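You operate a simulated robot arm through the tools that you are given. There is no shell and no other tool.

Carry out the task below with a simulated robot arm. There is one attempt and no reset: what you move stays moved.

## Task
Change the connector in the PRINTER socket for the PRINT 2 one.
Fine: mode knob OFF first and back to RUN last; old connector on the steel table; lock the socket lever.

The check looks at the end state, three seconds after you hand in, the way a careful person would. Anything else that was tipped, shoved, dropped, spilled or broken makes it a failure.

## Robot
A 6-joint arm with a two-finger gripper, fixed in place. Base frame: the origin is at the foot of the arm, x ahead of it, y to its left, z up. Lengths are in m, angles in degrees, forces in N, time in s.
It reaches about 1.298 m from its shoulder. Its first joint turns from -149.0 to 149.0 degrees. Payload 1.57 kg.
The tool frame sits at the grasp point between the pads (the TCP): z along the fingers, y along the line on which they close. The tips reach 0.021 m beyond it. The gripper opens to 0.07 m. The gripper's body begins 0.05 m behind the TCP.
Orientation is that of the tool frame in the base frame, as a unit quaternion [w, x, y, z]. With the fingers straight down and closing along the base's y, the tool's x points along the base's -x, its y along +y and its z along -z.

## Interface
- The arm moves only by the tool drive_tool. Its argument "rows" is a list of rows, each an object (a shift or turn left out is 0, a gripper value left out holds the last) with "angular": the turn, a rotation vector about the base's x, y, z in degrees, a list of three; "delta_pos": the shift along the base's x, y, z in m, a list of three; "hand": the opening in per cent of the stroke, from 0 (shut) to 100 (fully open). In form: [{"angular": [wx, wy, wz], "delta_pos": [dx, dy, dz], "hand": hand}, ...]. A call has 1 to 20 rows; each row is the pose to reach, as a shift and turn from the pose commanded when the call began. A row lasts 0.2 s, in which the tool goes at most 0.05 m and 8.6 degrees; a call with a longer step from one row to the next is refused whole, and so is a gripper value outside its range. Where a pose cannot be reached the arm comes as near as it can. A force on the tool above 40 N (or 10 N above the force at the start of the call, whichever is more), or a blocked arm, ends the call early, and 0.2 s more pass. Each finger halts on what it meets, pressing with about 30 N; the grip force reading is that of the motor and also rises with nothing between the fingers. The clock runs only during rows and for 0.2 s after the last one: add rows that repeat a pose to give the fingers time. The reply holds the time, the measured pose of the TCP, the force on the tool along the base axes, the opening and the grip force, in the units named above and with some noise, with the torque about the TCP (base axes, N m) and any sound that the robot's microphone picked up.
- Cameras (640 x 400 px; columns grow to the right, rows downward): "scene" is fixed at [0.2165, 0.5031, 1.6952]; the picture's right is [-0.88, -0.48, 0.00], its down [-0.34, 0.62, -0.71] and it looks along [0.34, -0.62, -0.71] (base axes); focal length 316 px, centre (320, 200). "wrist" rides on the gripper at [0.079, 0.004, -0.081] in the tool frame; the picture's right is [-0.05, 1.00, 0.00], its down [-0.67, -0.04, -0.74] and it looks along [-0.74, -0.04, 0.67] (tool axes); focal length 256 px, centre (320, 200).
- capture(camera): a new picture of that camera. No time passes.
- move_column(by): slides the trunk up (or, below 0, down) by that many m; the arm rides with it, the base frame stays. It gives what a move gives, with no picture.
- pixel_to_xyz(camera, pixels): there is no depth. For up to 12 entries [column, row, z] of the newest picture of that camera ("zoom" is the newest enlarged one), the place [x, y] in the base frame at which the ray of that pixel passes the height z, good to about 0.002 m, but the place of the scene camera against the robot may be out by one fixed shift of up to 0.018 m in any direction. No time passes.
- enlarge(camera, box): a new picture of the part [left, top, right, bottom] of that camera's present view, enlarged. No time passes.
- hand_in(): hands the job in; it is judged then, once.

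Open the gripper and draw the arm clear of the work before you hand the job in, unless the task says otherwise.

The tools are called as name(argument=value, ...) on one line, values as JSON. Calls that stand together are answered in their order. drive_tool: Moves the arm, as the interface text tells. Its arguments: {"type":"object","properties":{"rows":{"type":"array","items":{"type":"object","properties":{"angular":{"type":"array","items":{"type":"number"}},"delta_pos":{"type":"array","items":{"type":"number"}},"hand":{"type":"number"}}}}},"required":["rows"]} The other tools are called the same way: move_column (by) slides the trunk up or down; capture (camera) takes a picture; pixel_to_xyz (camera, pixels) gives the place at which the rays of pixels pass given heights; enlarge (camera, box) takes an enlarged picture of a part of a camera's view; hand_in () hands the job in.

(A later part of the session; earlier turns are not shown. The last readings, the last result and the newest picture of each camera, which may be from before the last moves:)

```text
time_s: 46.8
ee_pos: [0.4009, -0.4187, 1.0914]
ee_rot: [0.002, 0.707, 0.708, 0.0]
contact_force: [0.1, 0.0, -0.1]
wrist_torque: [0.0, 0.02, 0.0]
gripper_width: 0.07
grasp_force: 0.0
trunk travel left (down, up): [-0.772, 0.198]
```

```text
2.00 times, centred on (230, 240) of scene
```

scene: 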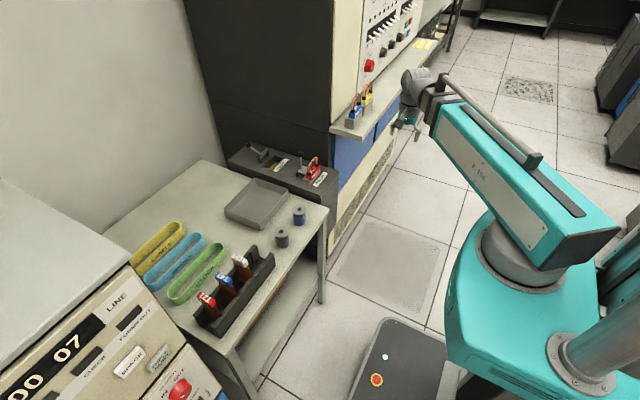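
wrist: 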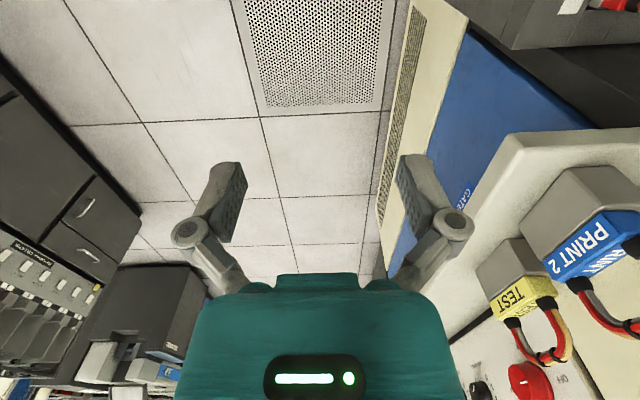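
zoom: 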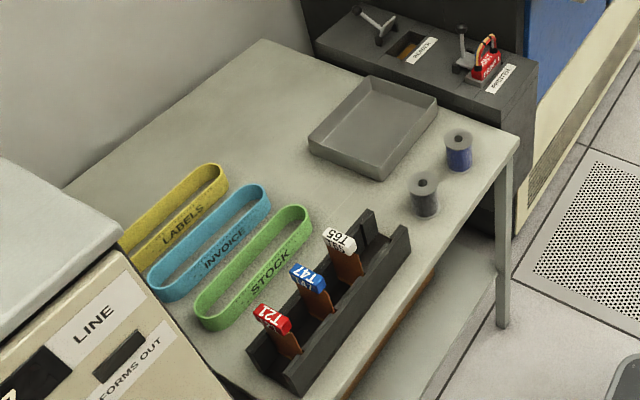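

The table spans roughly x 0.63–1.28, y>-0.30, with the tray, spools and rack on it. I move to a viewpoint on the +y side of the PRINTER socket, well above the table items.

drive_tool(rows=[{"delta_pos": [0.02, 0.035, 0]}, {"delta_pos": [0.05, 0.07, 0]}, {"delta_pos": [0.085, 0.1, 0]}, {"delta_pos": [0.12, 0.13, 0]}, {"delta_pos": [0.155, 0.16, 0]}, {"delta_pos": [0.19, 0.185, 0]}, {"delta_pos": [0.23, 0.21, 0]}, {"delta_pos": [0.27, 0.22, 0]}, {"delta_pos": [0.31, 0.22, 0]}, {"delta_pos": [0.34, 0.22, 0]}, {"delta_pos": [0.34, 0.22, 0]}])

capture(camera="wrist")

capture(camera="scene")

```text
time_s: 49.2
ee_pos: [0.7373, -0.1992, 1.0927]
ee_rot: [0.003, 0.707, 0.708, 0.0]
contact_force: [-0.1, -0.7, 0.9]
wrist_torque: [-0.02, 0.0, -0.04]
gripper_width: 0.07
grasp_force: 0.1
trunk travel left (down, up): [-0.772, 0.198]
```

```text
taken
```

wrist: 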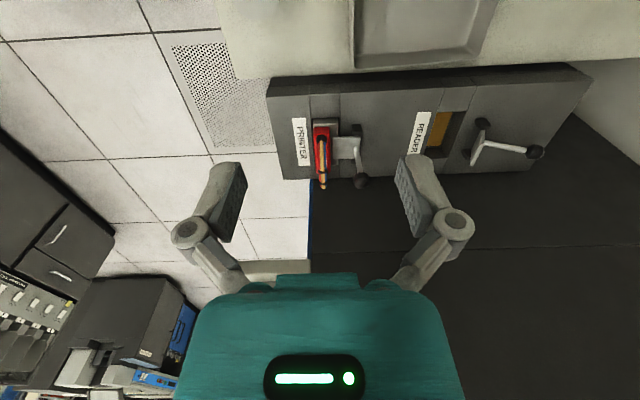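

```text
taken
```

scene: 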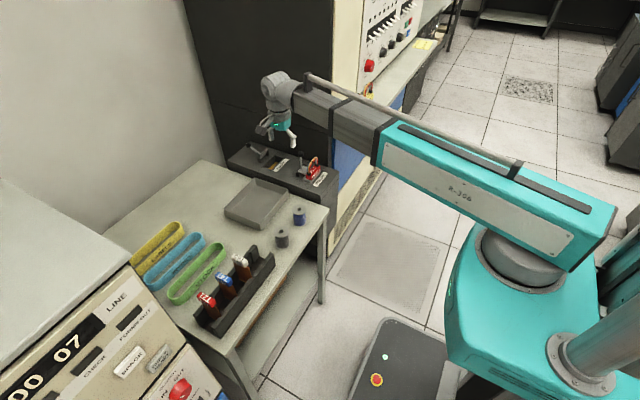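

I see the PRINTER socket with its lever at wrist pixel (340,150) and the empty READER socket at (450,130). I enlarge both.

enlarge(camera="wrist", box=[280, 90, 400, 200])

enlarge(camera="wrist", box=[400, 80, 560, 180])

enlarge(camera="scene", box=[225, 130, 345, 210])

```text
3.64 times, centred on (340, 145) of wrist
```

zoom: 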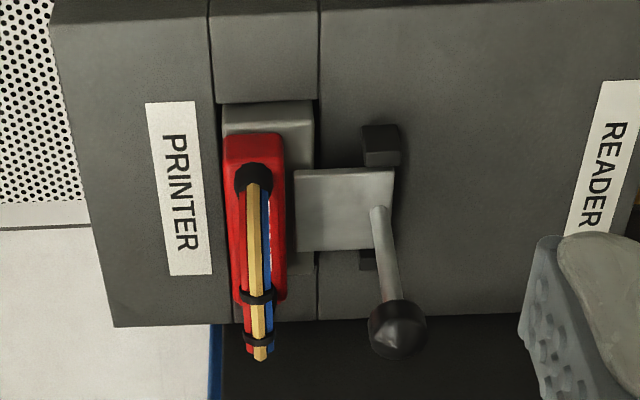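

```text
4.00 times, centred on (480, 130) of wrist
```

zoom: 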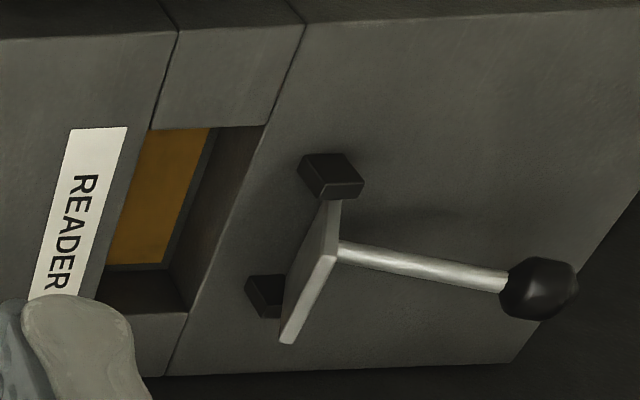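

```text
5.00 times, centred on (285, 170) of scene
```

zoom: 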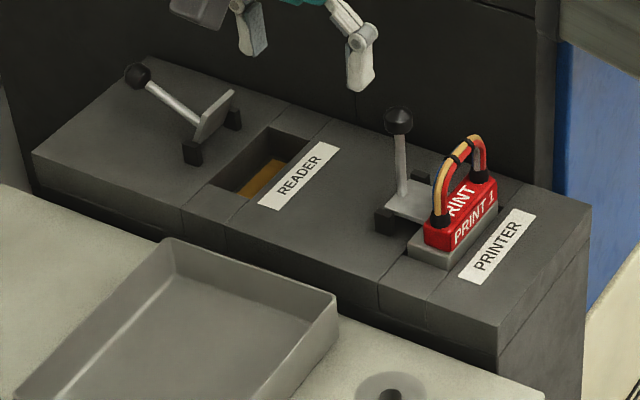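

The plate of the PRINTER lever lies over the connector's rear ledge with its handle upright (locked); READER shows the unlocked pose (handle tipped to +x). I shift +0.12 m in x for a parallax view to fix positions.

drive_tool(rows=[{"delta_pos": [0.04, 0, 0]}, {"delta_pos": [0.08, 0, 0]}, {"delta_pos": [0.12, 0, 0]}, {"delta_pos": [0.12, 0, 0]}])

capture(camera="wrist")

enlarge(camera="wrist", box=[200, 90, 340, 200])

```text
time_s: 50.2
ee_pos: [0.8581, -0.1996, 1.0895]
ee_rot: [0.003, 0.707, 0.707, -0.001]
contact_force: [-0.1, -1.1, -0.3]
wrist_torque: [-0.01, 0.02, 0.01]
gripper_width: 0.0698
grasp_force: 0.0
trunk travel left (down, up): [-0.772, 0.198]
```

```text
taken
```

wrist: 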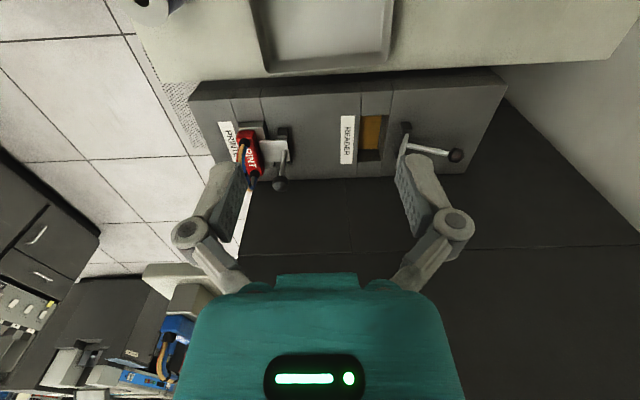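

```text
3.64 times, centred on (270, 145) of wrist
```

zoom: 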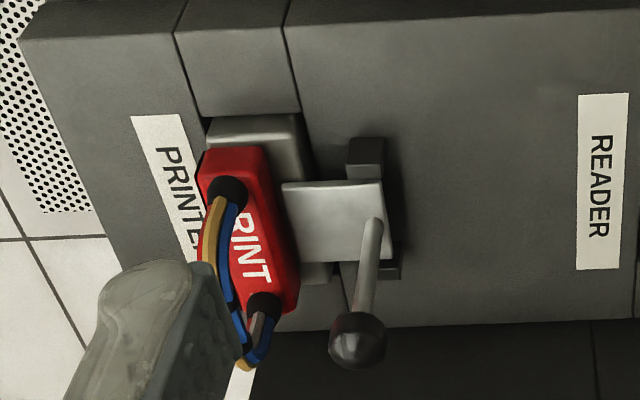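

I take a tighter enlargement here and query rays for the ball, plate and cap corners.

enlarge(camera="wrist", box=[225, 115, 309, 190])

pixel_to_xyz(camera="wrist", pixels=[[280.5, 183.5, 0.88], [280.5, 183.5, 0.91], [284.6, 151.1, 0.8], [284.6, 151.1, 0.85], [259.6, 141, 0.8], [259.6, 141, 0.85], [286.5, 139.5, 0.8], [286.5, 139.5, 0.85], [264, 121.5, 0.8], [264, 121.5, 0.85]])

```text
5.33 times, centred on (267, 152) of wrist
```

zoom: 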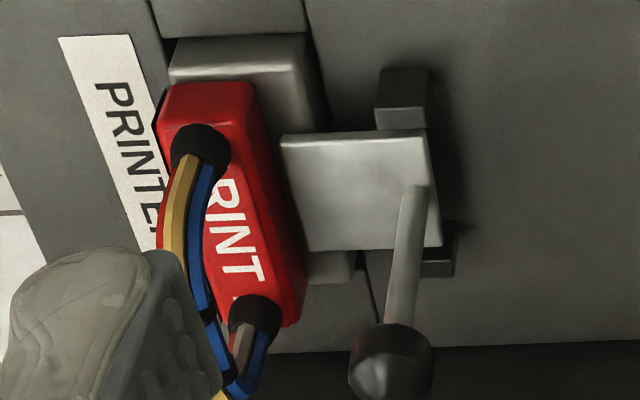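

```text
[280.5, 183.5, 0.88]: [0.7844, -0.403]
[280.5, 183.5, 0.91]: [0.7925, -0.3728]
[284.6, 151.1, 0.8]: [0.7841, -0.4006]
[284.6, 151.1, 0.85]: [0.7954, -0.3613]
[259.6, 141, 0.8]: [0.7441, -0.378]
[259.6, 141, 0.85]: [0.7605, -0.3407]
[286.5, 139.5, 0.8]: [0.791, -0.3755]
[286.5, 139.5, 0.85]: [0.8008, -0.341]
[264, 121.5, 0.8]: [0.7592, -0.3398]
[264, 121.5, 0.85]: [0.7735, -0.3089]
```

Triangulation gives ball (0.789,-0.387,0.896), plate at z≈0.82, connector block top z≈0.80 (x 0.716–0.759) and loop top ≈0.90. I move above the lever ball and look before lowering to cage it between the open fingers.

drive_tool(rows=[{"delta_pos": [-0.012, -0.037, 0], "hand": 100}, {"delta_pos": [-0.024, -0.075, 0]}, {"delta_pos": [-0.036, -0.112, 0]}, {"delta_pos": [-0.049, -0.15, 0]}, {"delta_pos": [-0.06, -0.187, 0]}, {"delta_pos": [-0.06, -0.187, 0]}])

move_column(by=-0.1)

capture(camera="wrist")

capture(camera="scene")

```text
time_s: 51.6
ee_pos: [0.7976, -0.3876, 1.0903]
ee_rot: [0.003, 0.705, 0.709, -0.001]
contact_force: [0.1, -0.3, 0.5]
wrist_torque: [0.0, 0.02, 0.04]
gripper_width: 0.0698
grasp_force: 0.1
trunk travel left (down, up): [-0.772, 0.198]
```

```text
time_s: 52.9
ee_pos: [0.7987, -0.3877, 0.9904]
ee_rot: [0.003, 0.706, 0.708, 0.0]
contact_force: [0.2, -0.1, -0.6]
wrist_torque: [0.01, 0.01, -0.02]
gripper_width: 0.0701
grasp_force: 0.1
trunk travel left (down, up): [-0.672, 0.298]
```

```text
taken
```

wrist: 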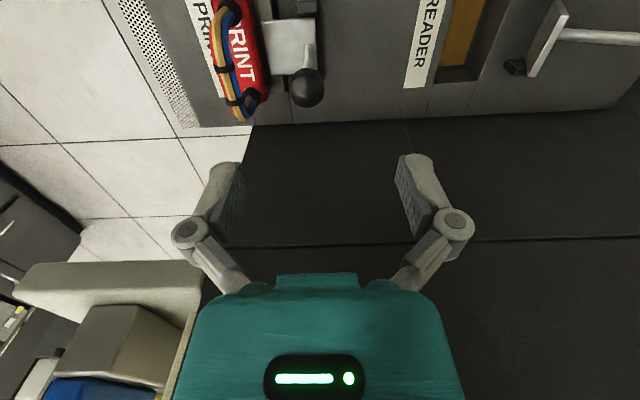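

```text
taken
```

scene: 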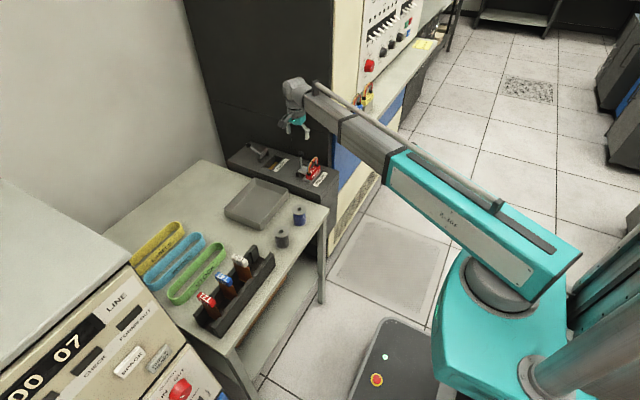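

The ball's ray at (307,88) confirms (0.789,-0.387). I lower the trunk to bring the ball between the fingers, in two steps.

move_column(by=-0.09)

capture(camera="wrist")

enlarge(camera="scene", box=[240, 90, 360, 200])

```text
time_s: 54.2
ee_pos: [0.7999, -0.3868, 0.9006]
ee_rot: [0.003, 0.707, 0.707, 0.0]
contact_force: [0.2, 0.4, -0.2]
wrist_torque: [-0.01, 0.02, 0.01]
gripper_width: 0.07
grasp_force: 0.1
trunk travel left (down, up): [-0.582, 0.388]
```

```text
taken
```

wrist: 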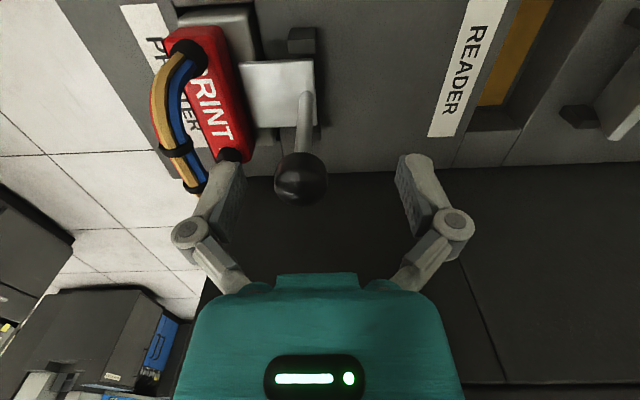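

```text
3.64 times, centred on (300, 145) of scene
```

zoom: 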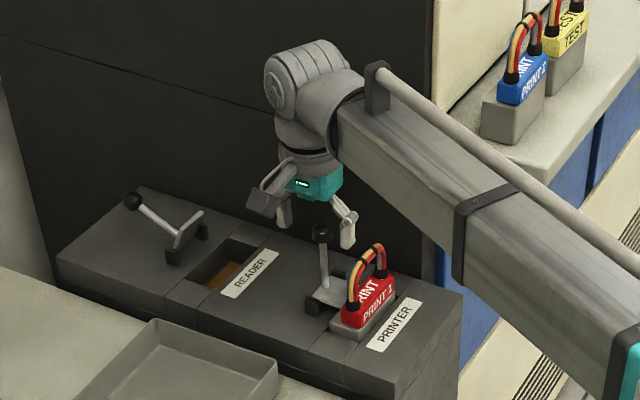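

The ball is caged (pixel (302,178)). I lower 25 mm more and then push it toward +x in small steps.

move_column(by=-0.025)

drive_tool(rows=[{"delta_pos": [0.008, 0, 0]}, {"delta_pos": [0.015, 0, 0]}, {"delta_pos": [0.022, 0, 0]}, {"delta_pos": [0.03, 0, 0]}, {"delta_pos": [0.037, 0, 0]}, {"delta_pos": [0.037, 0, 0]}])

capture(camera="wrist")

enlarge(camera="scene", box=[240, 90, 360, 200])

```text
time_s: 54.9
ee_pos: [0.7987, -0.389, 0.8757]
ee_rot: [0.003, 0.707, 0.708, -0.001]
contact_force: [0.3, -0.9, 0.3]
wrist_torque: [0.02, 0.02, 0.02]
gripper_width: 0.0701
grasp_force: 0.1
trunk travel left (down, up): [-0.557, 0.413]
```

```text
time_s: 56.3
ee_pos: [0.8362, -0.3874, 0.8748]
ee_rot: [0.003, 0.706, 0.708, -0.001]
contact_force: [-0.4, 0.5, 0.5]
wrist_torque: [-0.01, -0.01, -0.01]
gripper_width: 0.07
grasp_force: 0.0
trunk travel left (down, up): [-0.557, 0.413]
```

```text
taken
```

wrist: 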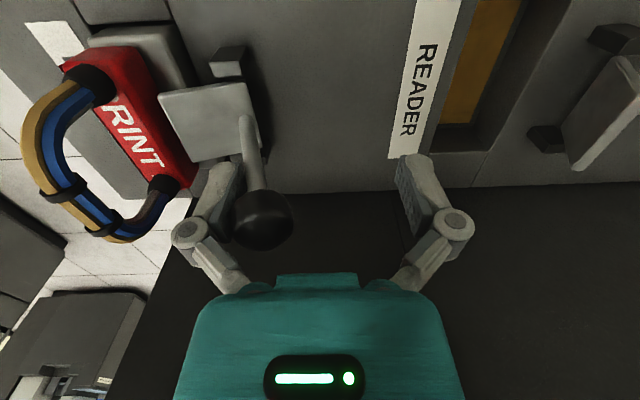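

```text
3.64 times, centred on (300, 145) of scene
```

zoom: 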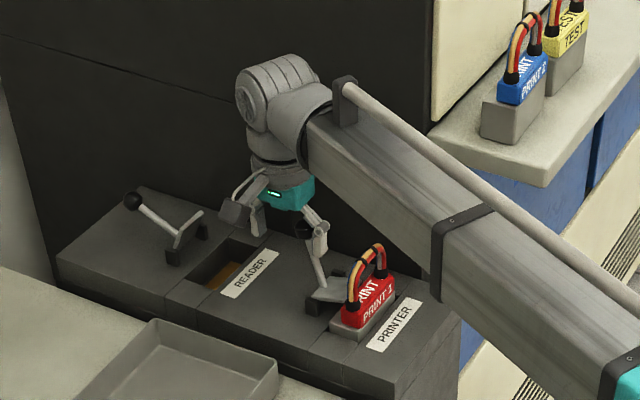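

The lever is swinging freely (ball now at (263,218)). I lower 20 mm and push another 30 mm toward +x.

move_column(by=-0.02)

drive_tool(rows=[{"delta_pos": [0.007, 0, 0]}, {"delta_pos": [0.014, 0, 0]}, {"delta_pos": [0.021, 0, 0]}, {"delta_pos": [0.028, 0, 0]}, {"delta_pos": [0.028, 0, 0]}])

capture(camera="wrist")

enlarge(camera="scene", box=[240, 90, 360, 200])

```text
time_s: 57.0
ee_pos: [0.8358, -0.3871, 0.8539]
ee_rot: [0.003, 0.706, 0.708, -0.001]
contact_force: [-0.5, -0.5, -0.5]
wrist_torque: [0.0, -0.01, -0.02]
gripper_width: 0.0701
grasp_force: 0.0
trunk travel left (down, up): [-0.537, 0.433]
```

```text
time_s: 58.2
ee_pos: [0.8635, -0.3859, 0.8557]
ee_rot: [0.003, 0.706, 0.708, 0.0]
contact_force: [-0.1, -0.1, -0.4]
wrist_torque: [0.03, 0.0, -0.03]
gripper_width: 0.0702
grasp_force: 0.0
trunk travel left (down, up): [-0.537, 0.433]
```

```text
taken
```

wrist: 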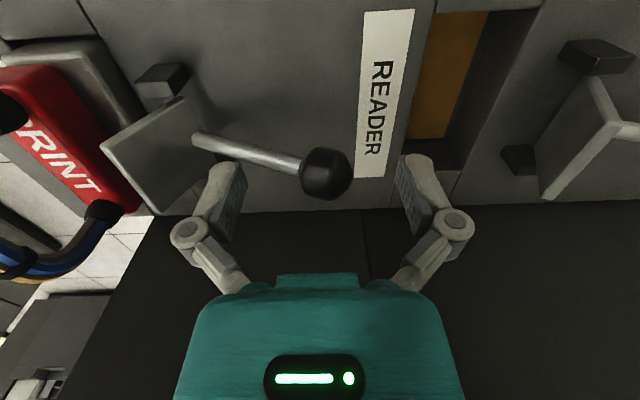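

```text
3.64 times, centred on (300, 145) of scene
```

zoom: 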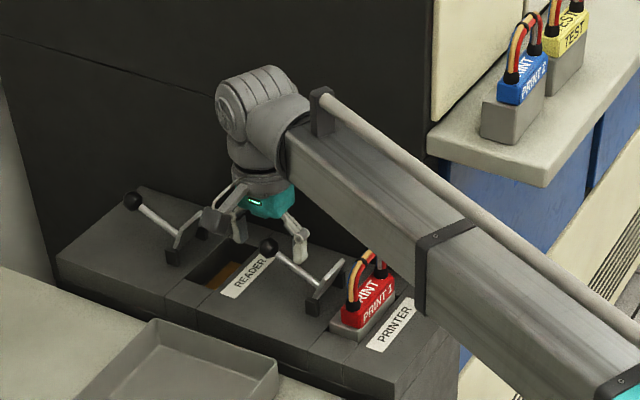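

The lever has flopped fully open, matching READER's. I raise straight up clear of the ball before setting up the connector grasp.

move_column(by=0.17)

drive_tool(rows=[{"delta_pos": [-0.04, 0.02, 0]}, {"delta_pos": [-0.08, 0.04, 0]}, {"delta_pos": [-0.11, 0.07, 0]}, {"delta_pos": [-0.13, 0.1, 0]}, {"delta_pos": [-0.13, 0.1, 0]}])

capture(camera="wrist")

enlarge(camera="scene", box=[240, 120, 350, 200])

```text
time_s: 60.1
ee_pos: [0.8644, -0.3872, 1.0253]
ee_rot: [0.003, 0.706, 0.708, -0.001]
contact_force: [0.2, 0.1, 0.3]
wrist_torque: [-0.02, 0.03, -0.04]
gripper_width: 0.07
grasp_force: 0.1
trunk travel left (down, up): [-0.707, 0.263]
```

```text
time_s: 61.3
ee_pos: [0.7349, -0.2865, 1.0262]
ee_rot: [0.003, 0.707, 0.707, -0.001]
contact_force: [0.7, 0.0, 0.2]
wrist_torque: [-0.01, 0.02, 0.0]
gripper_width: 0.0701
grasp_force: 0.1
trunk travel left (down, up): [-0.707, 0.263]
```

```text
taken
```

wrist: 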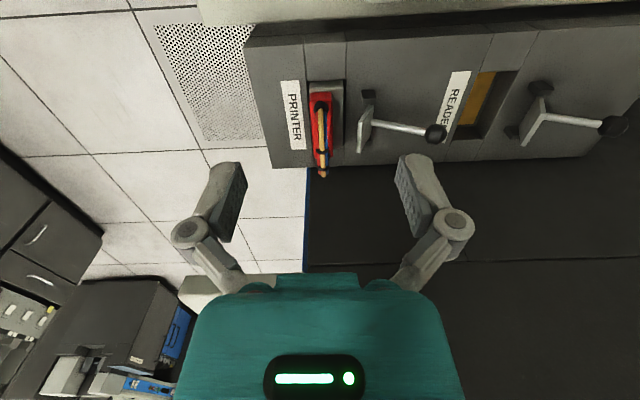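

```text
5.00 times, centred on (295, 160) of scene
```

zoom: 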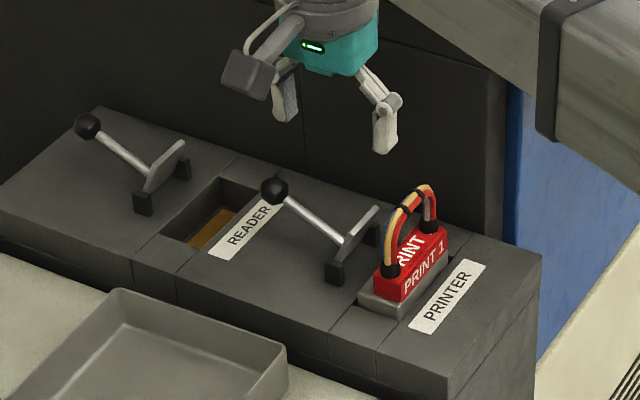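

The lever now matches READER's open pose and the connector is free. I enlarge the connector for its exact outline.

enlarge(camera="wrist", box=[290, 70, 370, 185])

enlarge(camera="scene", box=[295, 145, 340, 190])

```text
3.48 times, centred on (330, 128) of wrist
```

zoom: 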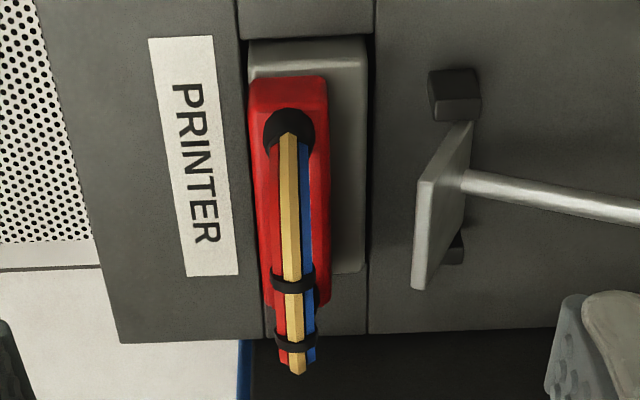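

```text
8.89 times, centred on (318, 168) of scene
```

zoom: 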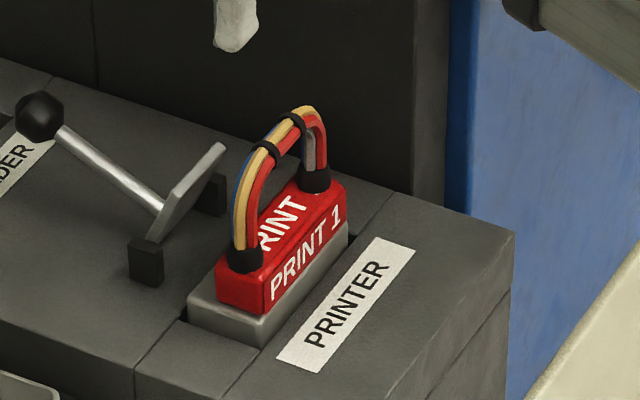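

I get a consistent outline: block x 0.720–0.760, +y end ≈ -0.339; cap x 0.719–0.746. To clear the loop I will grasp with the tool leaning 45° toward +y: first pitch up 45° toward +x, then yaw -90°, in free air.

drive_tool(rows=[{"angular": [0, -8, 0], "delta_pos": [0, 0.005, 0.0018]}, {"angular": [0, -16, 0], "delta_pos": [0, 0.01, 0.0072]}, {"angular": [0, -24, 0], "delta_pos": [0, 0.02, 0.016]}, {"angular": [0, -32, 0], "delta_pos": [0, 0.03, 0.0281]}, {"angular": [0, -40, 0], "delta_pos": [0, 0.04, 0.0434]}, {"angular": [0, -45, 0], "delta_pos": [0, 0.05, 0.0543]}, {"angular": [0, -45, 0], "delta_pos": [0, 0.05, 0.0543]}])

drive_tool(rows=[{"angular": [0, 0, -8.2]}, {"angular": [0, 0, -16.4]}, {"angular": [0, 0, -24.6]}, {"angular": [0, 0, -32.8]}, {"angular": [0, 0, -41.0]}, {"angular": [0, 0, -49.2]}, {"angular": [0, 0, -57.4]}, {"angular": [0, 0, -65.6]}, {"angular": [0, 0, -73.8]}, {"angular": [0, 0, -82.0]}, {"angular": [0, 0, -90.0]}, {"angular": [0, 0, -90.0]}])

capture(camera="scene")

```text
time_s: 62.9
ee_pos: [0.734, -0.2374, 1.081]
ee_rot: [0.274, 0.652, 0.653, 0.27]
contact_force: [0.5, -0.4, -0.4]
wrist_torque: [0.01, -0.03, 0.01]
gripper_width: 0.0698
grasp_force: 0.1
trunk travel left (down, up): [-0.707, 0.263]
```

```text
time_s: 65.5
ee_pos: [0.7317, -0.2444, 1.0805]
ee_rot: [0.383, 0.924, 0.005, -0.005]
contact_force: [0.3, -0.2, 0.3]
wrist_torque: [-0.03, 0.01, 0.0]
gripper_width: 0.0699
grasp_force: 0.0
out of reach, approached as far as the arm can: row 11, 12
trunk travel left (down, up): [-0.707, 0.263]
```

```text
taken
```

scene: 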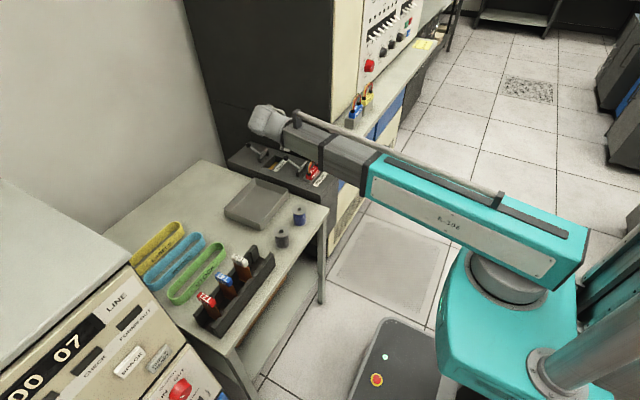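

Heading is now -y with the tool 45° down, right at the yaw limit, so I shift y by -0.06 m and roll +90° about the tool axis so the camera ends up on top.

drive_tool(rows=[{"angular": [0, 0, 0], "delta_pos": [0, -0.03, 0]}, {"angular": [0, 0, 0], "delta_pos": [0, -0.06, 0]}, {"angular": [0, -5.785, -5.785], "delta_pos": [0, -0.06, 0]}, {"angular": [0, -11.57, -11.57], "delta_pos": [0, -0.06, 0]}, {"angular": [0, -17.355, -17.355], "delta_pos": [0, -0.06, 0]}, {"angular": [0, -23.14, -23.14], "delta_pos": [0, -0.06, 0]}, {"angular": [0, -28.925, -28.925], "delta_pos": [0, -0.06, 0]}, {"angular": [0, -34.71, -34.71], "delta_pos": [0, -0.06, 0]}, {"angular": [0, -40.495, -40.495], "delta_pos": [0, -0.06, 0]}, {"angular": [0, -46.28, -46.28], "delta_pos": [0, -0.06, 0]}, {"angular": [0, -52.065, -52.065], "delta_pos": [0, -0.06, 0]}, {"angular": [0, -57.85, -57.85], "delta_pos": [0, -0.06, 0]}, {"angular": [0, -63.64, -63.64], "delta_pos": [0, -0.06, 0]}, {"angular": [0, -63.64, -63.64], "delta_pos": [0, -0.06, 0]}])

capture(camera="wrist")

capture(camera="scene")

```text
time_s: 68.7
ee_pos: [0.6418, -0.3822, 1.0837]
ee_rot: [0.156, 0.898, -0.189, 0.367]
contact_force: [-0.7, 0.6, -0.4]
wrist_torque: [-0.03, 0.01, -0.03]
gripper_width: 0.0697
grasp_force: 0.1
out of reach, approached as far as the arm can: row 3, 4, 5, 6, 7, 8, 9, 10, 11, 12, 13, 14
trunk travel left (down, up): [-0.707, 0.263]
stopped in row 14: the arm was blocked; the commanded pose is now the measured one
```

```text
taken
```

wrist: 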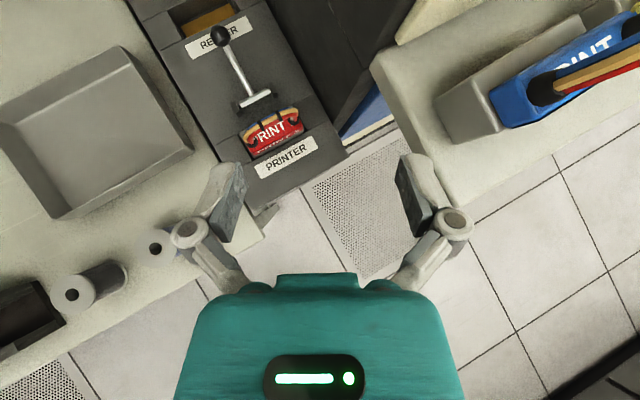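

```text
taken
```

scene: 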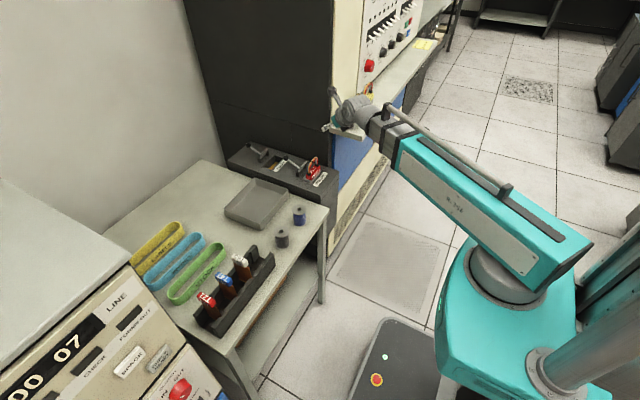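

The wrist roll joint is at its ±173° stop (no contact force; nothing touched). I move away from the shelf by +0.1 m in y and unwind the roll by -272° about the tool axis, which gives the same camera-on-top pose within range.

drive_tool(rows=[{"delta_pos": [0, 0.03, 0]}, {"delta_pos": [0, 0.06, 0]}, {"delta_pos": [0, 0.1, 0]}, {"angular": [-4.92, 3.436, 5.609], "delta_pos": [0, 0.1, 0]}, {"angular": [-9.84, 6.872, 11.218], "delta_pos": [0, 0.1, 0]}, {"angular": [-14.76, 10.308, 16.827], "delta_pos": [0, 0.1, 0]}, {"angular": [-19.68, 13.744, 22.436], "delta_pos": [0, 0.1, 0]}, {"angular": [-24.6, 17.18, 28.045], "delta_pos": [0, 0.1, 0]}, {"angular": [-29.52, 20.616, 33.654], "delta_pos": [0, 0.1, 0]}, {"angular": [-34.44, 24.052, 39.263], "delta_pos": [0, 0.1, 0]}, {"angular": [-39.36, 27.488, 44.872], "delta_pos": [0, 0.1, 0]}, {"angular": [-44.28, 30.924, 50.481], "delta_pos": [0, 0.1, 0]}, {"angular": [-49.2, 34.36, 56.09], "delta_pos": [0, 0.1, 0]}, {"angular": [-54.12, 37.796, 61.699], "delta_pos": [0, 0.1, 0]}, {"angular": [-59.04, 41.232, 67.308], "delta_pos": [0, 0.1, 0]}, {"angular": [-63.96, 44.668, 72.917], "delta_pos": [0, 0.1, 0]}, {"angular": [-68.88, 48.104, 78.526], "delta_pos": [0, 0.1, 0]}, {"angular": [-73.8, 51.54, 84.135], "delta_pos": [0, 0.1, 0]}, {"angular": [-73.8, 51.54, 84.135], "delta_pos": [0, 0.1, 0]}])

capture(camera="scene")

```text
time_s: 72.7
ee_pos: [0.6401, -0.2821, 1.0852]
ee_rot: [0.395, 0.593, 0.701, 0.037]
contact_force: [0.3, -0.3, -0.8]
wrist_torque: [0.01, -0.01, -0.01]
gripper_width: 0.0699
grasp_force: 0.1
out of reach, approached as far as the arm can: row 1, 2, 3, 4
trunk travel left (down, up): [-0.707, 0.263]
```

```text
taken
```

scene: 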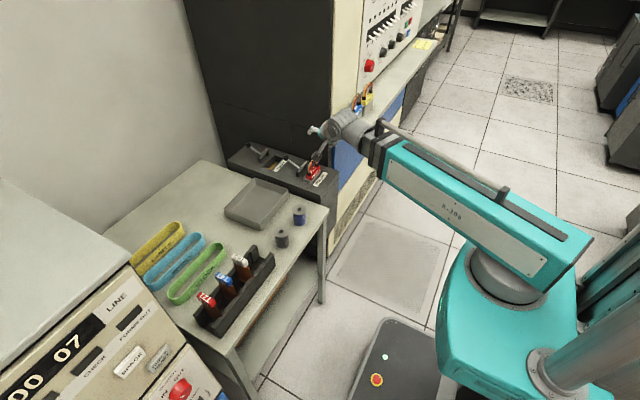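

Unwinding works. I continue the roll by another -139° about the tool axis.

drive_tool(rows=[{"angular": [-4.9, 3.42, 5.625]}, {"angular": [-9.8, 6.84, 11.25]}, {"angular": [-14.7, 10.26, 16.875]}, {"angular": [-19.6, 13.68, 22.5]}, {"angular": [-24.5, 17.1, 28.125]}, {"angular": [-29.4, 20.52, 33.75]}, {"angular": [-34.3, 23.94, 39.375]}, {"angular": [-39.2, 27.36, 45.0]}, {"angular": [-44.1, 30.78, 50.625]}, {"angular": [-49.0, 34.2, 56.25]}, {"angular": [-53.9, 37.62, 61.875]}, {"angular": [-58.8, 41.04, 67.5]}, {"angular": [-63.7, 44.46, 73.125]}, {"angular": [-68.6, 47.88, 78.75]}, {"angular": [-73.5, 51.3, 84.375]}, {"angular": [-78.4, 54.72, 90.0]}, {"angular": [-83.3, 58.14, 95.625]}, {"angular": [-83.3, 58.14, 95.625]}])

capture(camera="wrist")

```text
time_s: 76.5
ee_pos: [0.6403, -0.282, 1.0843]
ee_rot: [0.172, -0.452, 0.799, -0.357]
contact_force: [-0.3, 0.7, 0.1]
wrist_torque: [-0.01, 0.02, -0.02]
gripper_width: 0.0699
grasp_force: 0.0
trunk travel left (down, up): [-0.707, 0.263]
```

```text
taken
```

wrist: 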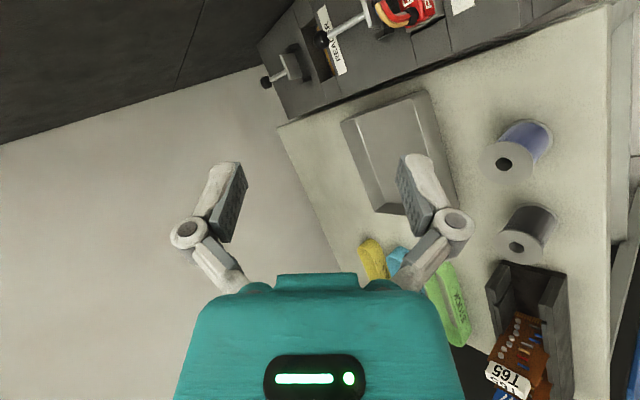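

Now a 60° reorientation takes the tool to its final grasp pose (45° lean toward +y, closing along x, camera on top), with the matching height changes, ending above the PRINTER socket.

drive_tool(rows=[{"angular": [-3.73, 7.53, 1.43], "delta_pos": [0.013, -0.002, -0.0083]}, {"angular": [-7.46, 15.06, 2.86], "delta_pos": [0.026, -0.004, -0.0142]}, {"angular": [-11.19, 22.59, 4.29], "delta_pos": [0.039, -0.006, -0.0174]}, {"angular": [-14.91, 30.11, 5.71], "delta_pos": [0.052, -0.008, -0.018]}, {"angular": [-18.64, 37.64, 7.14], "delta_pos": [0.065, -0.01, -0.0159]}, {"angular": [-22.37, 45.17, 8.57], "delta_pos": [0.078, -0.014, -0.0111]}, {"angular": [-26.1, 52.7, 10.0], "delta_pos": [0.092, -0.018, -0.0038]}, {"angular": [-26.1, 52.7, 10.0], "delta_pos": [0.092, -0.018, -0.0038]}])

capture(camera="wrist")

capture(camera="scene")

```text
time_s: 78.3
ee_pos: [0.7326, -0.3011, 1.0807]
ee_rot: [-0.273, -0.652, 0.654, -0.27]
contact_force: [0.3, 0.6, -0.1]
wrist_torque: [-0.01, 0.06, -0.05]
gripper_width: 0.0701
grasp_force: 0.0
trunk travel left (down, up): [-0.707, 0.263]
```

```text
taken
```

wrist: 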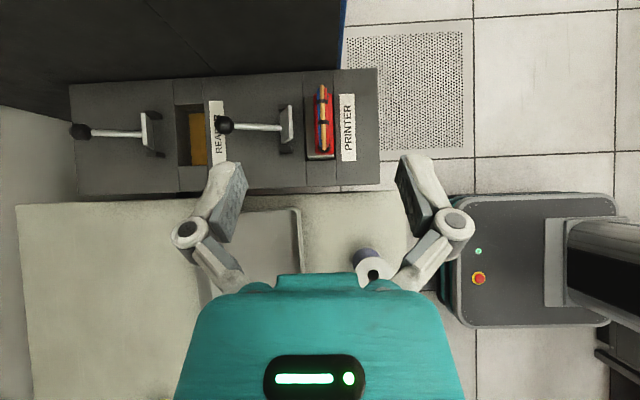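

```text
taken
```

scene: 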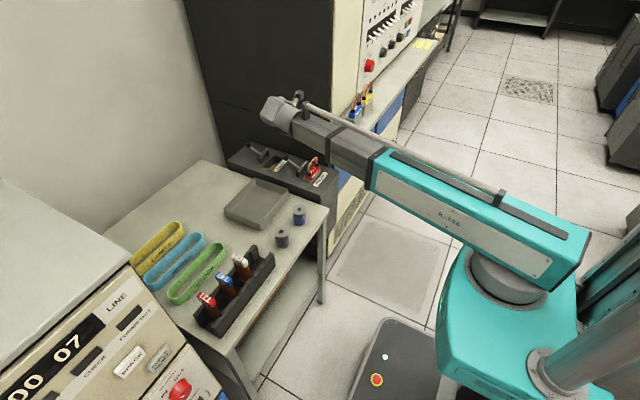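

I now have a straight-down view; the connector is at (321,122). I enlarge it and query its outline.

enlarge(camera="wrist", box=[270, 70, 380, 190])

pixel_to_xyz(camera="wrist", pixels=[[306, 160, 0.8], [334, 160, 0.8], [315, 153, 0.8], [333, 153, 0.8], [315, 153, 0.83], [333, 153, 0.83], [315, 92, 0.83], [333, 92, 0.83]])

```text
3.33 times, centred on (325, 130) of wrist
```

zoom: 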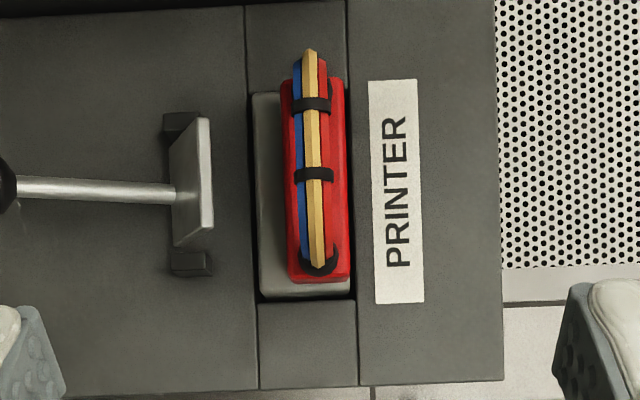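

```text
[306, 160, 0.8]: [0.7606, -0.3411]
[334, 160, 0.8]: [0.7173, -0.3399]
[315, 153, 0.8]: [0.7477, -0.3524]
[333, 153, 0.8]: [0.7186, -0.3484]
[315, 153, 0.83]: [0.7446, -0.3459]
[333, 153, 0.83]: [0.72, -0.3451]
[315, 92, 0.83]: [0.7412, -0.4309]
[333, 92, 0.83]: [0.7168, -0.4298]
```

Top-down: block y -0.339…-0.4355, cap x 0.718–0.743, y -0.350…-0.428. I lower 0.11 m for a closer measurement of heights before committing.

move_column(by=-0.11)

capture(camera="wrist")

enlarge(camera="wrist", box=[265, 30, 385, 150])

```text
time_s: 79.7
ee_pos: [0.7312, -0.3017, 0.9705]
ee_rot: [0.271, 0.653, -0.653, 0.271]
contact_force: [-0.3, -0.1, 0.0]
wrist_torque: [0.01, -0.02, -0.01]
gripper_width: 0.0703
grasp_force: 0.0
trunk travel left (down, up): [-0.597, 0.373]
```

```text
taken
```

wrist: 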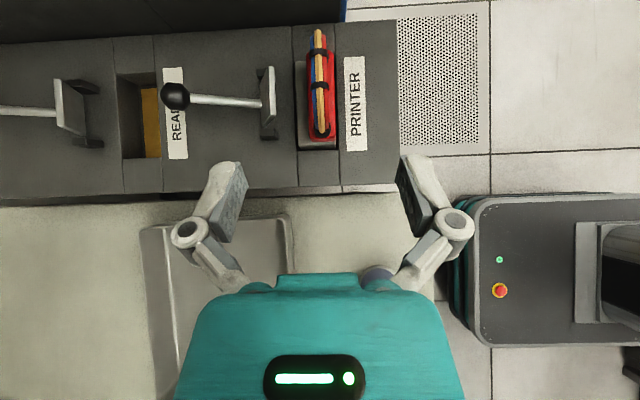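

```text
3.33 times, centred on (325, 90) of wrist
```

zoom: 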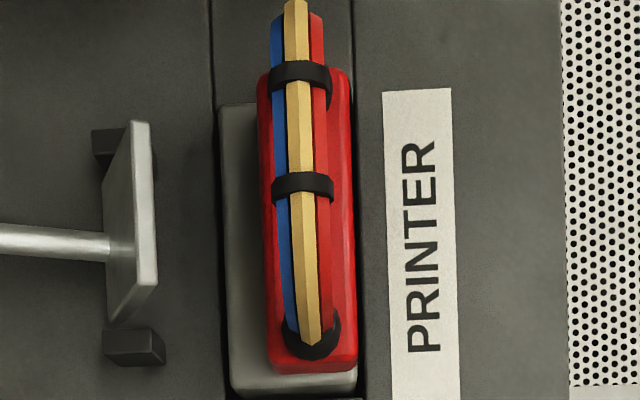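

I query the rays of the block and cap corners in this closer view.

pixel_to_xyz(camera="wrist", pixels=[[298.6, 147.6, 0.79], [298.6, 147.6, 0.8], [298.6, 147.6, 0.81], [335.8, 142, 0.8], [294.4, 61.2, 0.8], [309, 141.5, 0.8], [335.8, 138, 0.83], [306, 52, 0.83], [334, 52, 0.83], [321, 137, 0.84], [317.5, 31, 0.89], [317.5, 31, 0.9]])

```text
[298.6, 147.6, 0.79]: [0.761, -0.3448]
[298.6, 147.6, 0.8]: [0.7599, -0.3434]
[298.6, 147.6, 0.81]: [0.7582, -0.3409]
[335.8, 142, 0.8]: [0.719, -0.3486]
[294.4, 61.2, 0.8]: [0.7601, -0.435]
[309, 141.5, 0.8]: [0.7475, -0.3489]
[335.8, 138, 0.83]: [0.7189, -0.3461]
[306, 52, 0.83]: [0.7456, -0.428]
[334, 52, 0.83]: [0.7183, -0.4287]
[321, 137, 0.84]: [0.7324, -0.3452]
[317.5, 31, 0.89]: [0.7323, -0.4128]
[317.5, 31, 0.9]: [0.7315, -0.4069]
```

Heights agree on block top ≈0.80, cap top ≈0.826. I narrow the opening to 45 mm (to miss the raised lever plate at x≈0.775) and move to y=-0.370 above the connector.

drive_tool(rows=[{"delta_pos": [0, -0.02, 0], "hand": 64}, {"delta_pos": [0, -0.045, 0]}, {"delta_pos": [-0.0005, -0.0685, 0]}, {"delta_pos": [-0.0005, -0.0685, 0]}, {"delta_pos": [-0.0005, -0.0685, 0]}])

move_column(by=-0.07)

capture(camera="wrist")

enlarge(camera="scene", box=[250, 80, 360, 200])

```text
time_s: 80.9
ee_pos: [0.7312, -0.3716, 0.9699]
ee_rot: [-0.273, -0.652, 0.653, -0.272]
contact_force: [0.4, 0.3, -0.9]
wrist_torque: [0.01, 0.02, 0.01]
gripper_width: 0.0448
grasp_force: 0.0
trunk travel left (down, up): [-0.597, 0.373]
```

```text
time_s: 82.0
ee_pos: [0.7318, -0.3707, 0.9008]
ee_rot: [-0.272, -0.652, 0.653, -0.271]
contact_force: [-0.8, 0.0, -0.9]
wrist_torque: [-0.01, 0.01, 0.02]
gripper_width: 0.045
grasp_force: 0.2
trunk travel left (down, up): [-0.527, 0.443]
```

```text
taken
```

wrist: 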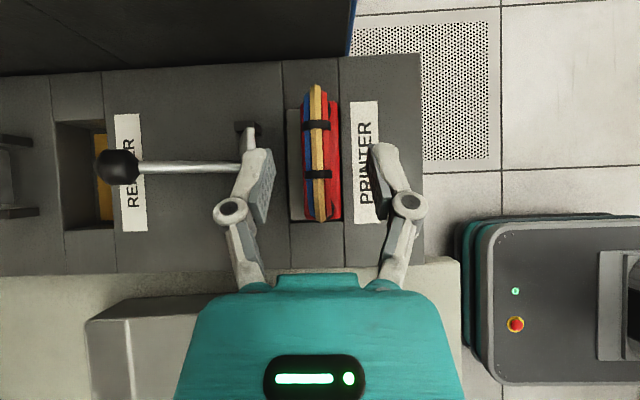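

```text
3.33 times, centred on (305, 140) of scene
```

zoom: 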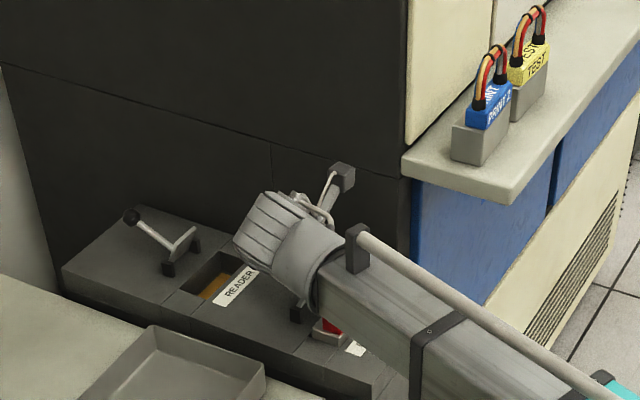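

The connector is centred between the fingers (loop at column 318). I lower a further 50 mm and check.

move_column(by=-0.05)

capture(camera="wrist")

```text
time_s: 82.9
ee_pos: [0.7311, -0.3704, 0.851]
ee_rot: [-0.272, -0.652, 0.653, -0.272]
contact_force: [-0.5, 0.5, 0.5]
wrist_torque: [0.01, 0.0, -0.02]
gripper_width: 0.0448
grasp_force: 0.1
trunk travel left (down, up): [-0.477, 0.493]
```

```text
taken
```

wrist: 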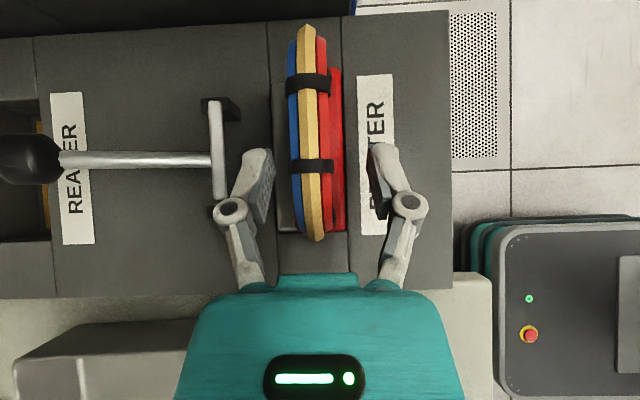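

Clear on both sides. I lower the last 25 mm to the cap (TCP z≈0.826).

move_column(by=-0.024)

capture(camera="wrist")

```text
time_s: 83.6
ee_pos: [0.7301, -0.3718, 0.8298]
ee_rot: [-0.273, -0.651, 0.654, -0.273]
contact_force: [-0.6, -4.8, 18.9]
wrist_torque: [-0.18, -0.48, 0.0]
gripper_width: 0.0477
grasp_force: 2.2
trunk travel left (down, up): [-0.453, 0.517]
```

```text
taken
```

wrist: 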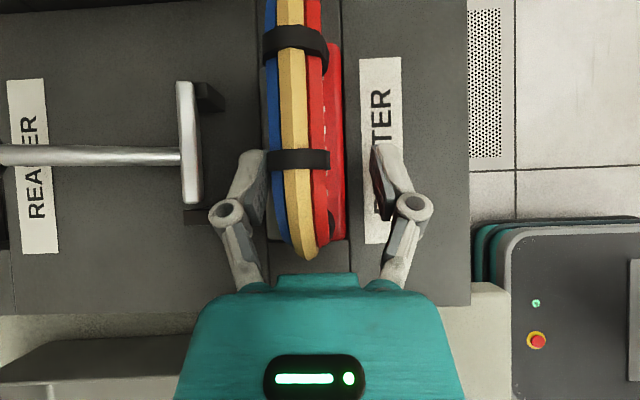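

The +x fingertip is touching the ledge (18.9 N up, torque says x≈+0.025). I raise 5 mm to unload it.

move_column(by=0.005)

enlarge(camera="wrist", box=[220, 0, 440, 290])

```text
time_s: 84.1
ee_pos: [0.7315, -0.3699, 0.832]
ee_rot: [-0.271, -0.653, 0.653, -0.271]
contact_force: [-0.5, -0.2, 0.5]
wrist_torque: [0.0, 0.02, 0.01]
gripper_width: 0.0449
grasp_force: 0.0
trunk travel left (down, up): [-0.458, 0.512]
```

```text
1.38 times, centred on (330, 145) of wrist
```

zoom: 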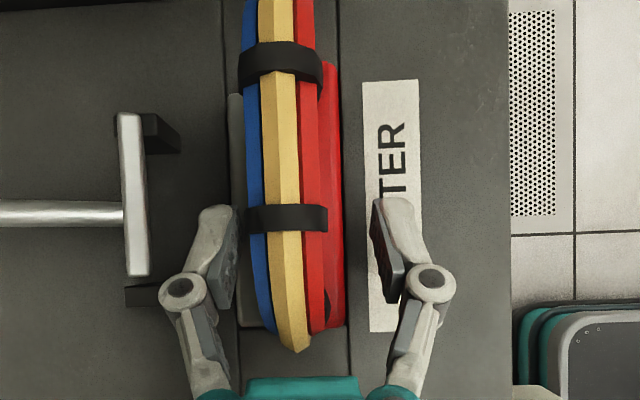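

Contact is gone at z=0.832. I close the fingers on the cap.

drive_tool(rows=[{"hand": 50}, {"hand": 40}, {"hand": 30}, {"hand": 20}, {"hand": 0}, {"hand": 0}, {"hand": 0}])

capture(camera="wrist")

```text
time_s: 85.7
ee_pos: [0.7317, -0.3712, 0.8314]
ee_rot: [-0.272, -0.652, 0.653, -0.272]
contact_force: [0.1, 0.8, -0.7]
wrist_torque: [0.01, -0.01, 0.03]
gripper_width: 0.0268
grasp_force: 30.0
trunk travel left (down, up): [-0.458, 0.512]
```

```text
taken
```

wrist: 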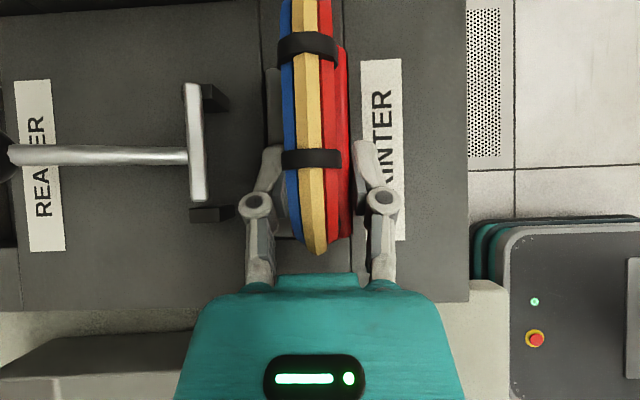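

The cap is gripped at 0.0268 m with 30 N and no side load. I lift 15 mm and check the forces.

move_column(by=0.015)

capture(camera="wrist")

```text
time_s: 86.4
ee_pos: [0.7314, -0.3718, 0.8457]
ee_rot: [-0.272, -0.652, 0.654, -0.271]
contact_force: [-0.6, -0.3, -2.8]
wrist_torque: [0.05, 0.02, 0.0]
gripper_width: 0.0266
grasp_force: 30.1
trunk travel left (down, up): [-0.473, 0.497]
```

```text
taken
```

wrist: 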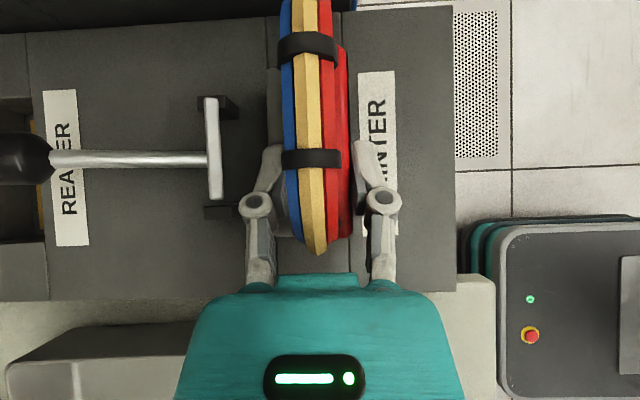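

The connector moves with the gripper and only its weight (~2.5 N) is felt. I lift another 0.10 m.

move_column(by=0.1)

capture(camera="wrist")

enlarge(camera="scene", box=[230, 60, 370, 200])

```text
time_s: 87.7
ee_pos: [0.7319, -0.3716, 0.9462]
ee_rot: [-0.272, -0.652, 0.654, -0.272]
contact_force: [0.6, 1.0, -3.4]
wrist_torque: [0.06, 0.02, 0.01]
gripper_width: 0.0267
grasp_force: 29.9
trunk travel left (down, up): [-0.573, 0.397]
```

```text
taken
```

wrist: 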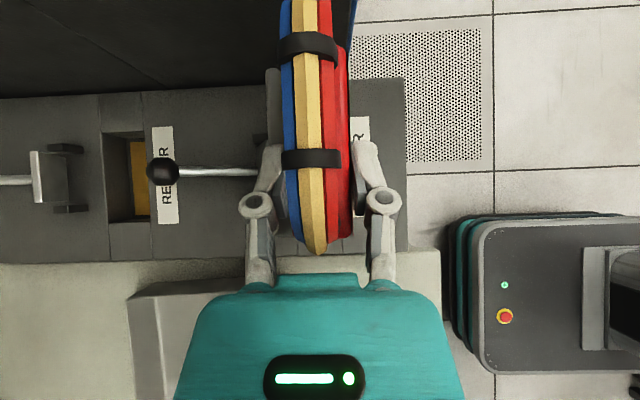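

```text
2.86 times, centred on (300, 130) of scene
```

zoom: 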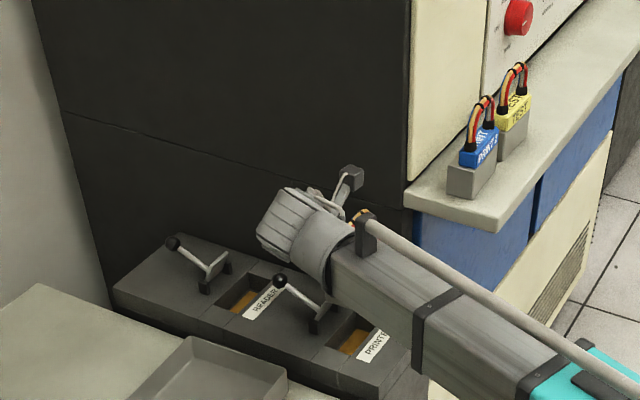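

The PRINTER socket is empty and PRINT 1 is held. I raise a little more and carry it over the free part of the steel table beyond the tray (around x≈1.03, y≈-0.15).

move_column(by=0.04)

drive_tool(rows=[{"delta_pos": [0, 0.03, 0], "hand": 0}, {"delta_pos": [0, 0.065, 0]}, {"delta_pos": [0, 0.1, 0]}, {"delta_pos": [0, 0.135, 0]}, {"delta_pos": [0.01, 0.17, 0]}, {"delta_pos": [0.04, 0.19, 0]}, {"delta_pos": [0.075, 0.2, 0]}, {"delta_pos": [0.11, 0.21, 0]}, {"delta_pos": [0.145, 0.21, 0]}, {"delta_pos": [0.18, 0.21, 0]}, {"delta_pos": [0.215, 0.21, 0]}, {"delta_pos": [0.25, 0.21, 0]}, {"delta_pos": [0.28, 0.21, 0]}, {"delta_pos": [0.3, 0.21, 0]}, {"delta_pos": [0.3, 0.21, 0]}])

capture(camera="wrist")

capture(camera="scene")

```text
time_s: 88.5
ee_pos: [0.732, -0.3718, 0.9862]
ee_rot: [-0.272, -0.653, 0.653, -0.272]
contact_force: [0.3, -0.7, -3.7]
wrist_torque: [0.03, 0.04, -0.01]
gripper_width: 0.0267
grasp_force: 30.0
trunk travel left (down, up): [-0.613, 0.357]
```

```text
time_s: 91.7
ee_pos: [1.0331, -0.163, 0.9867]
ee_rot: [-0.273, -0.652, 0.654, -0.271]
contact_force: [-0.1, -0.7, -2.2]
wrist_torque: [0.07, 0.01, 0.02]
gripper_width: 0.0267
grasp_force: 30.2
trunk travel left (down, up): [-0.613, 0.357]
```

```text
taken
```

wrist: 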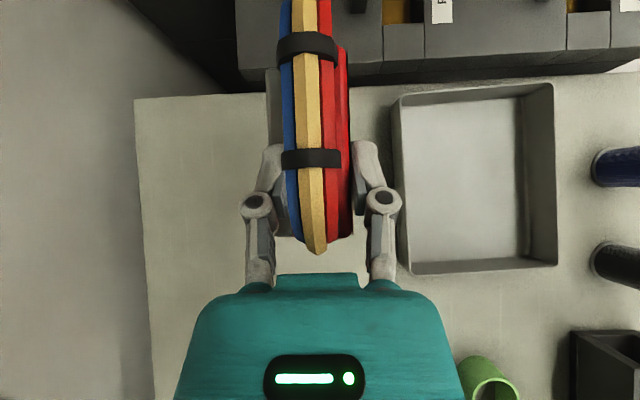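

```text
taken
```

scene: 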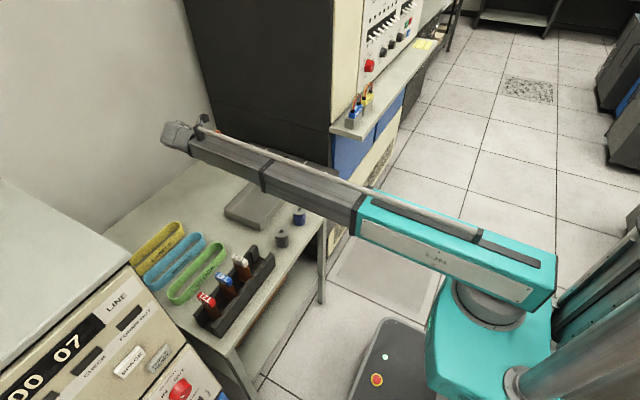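

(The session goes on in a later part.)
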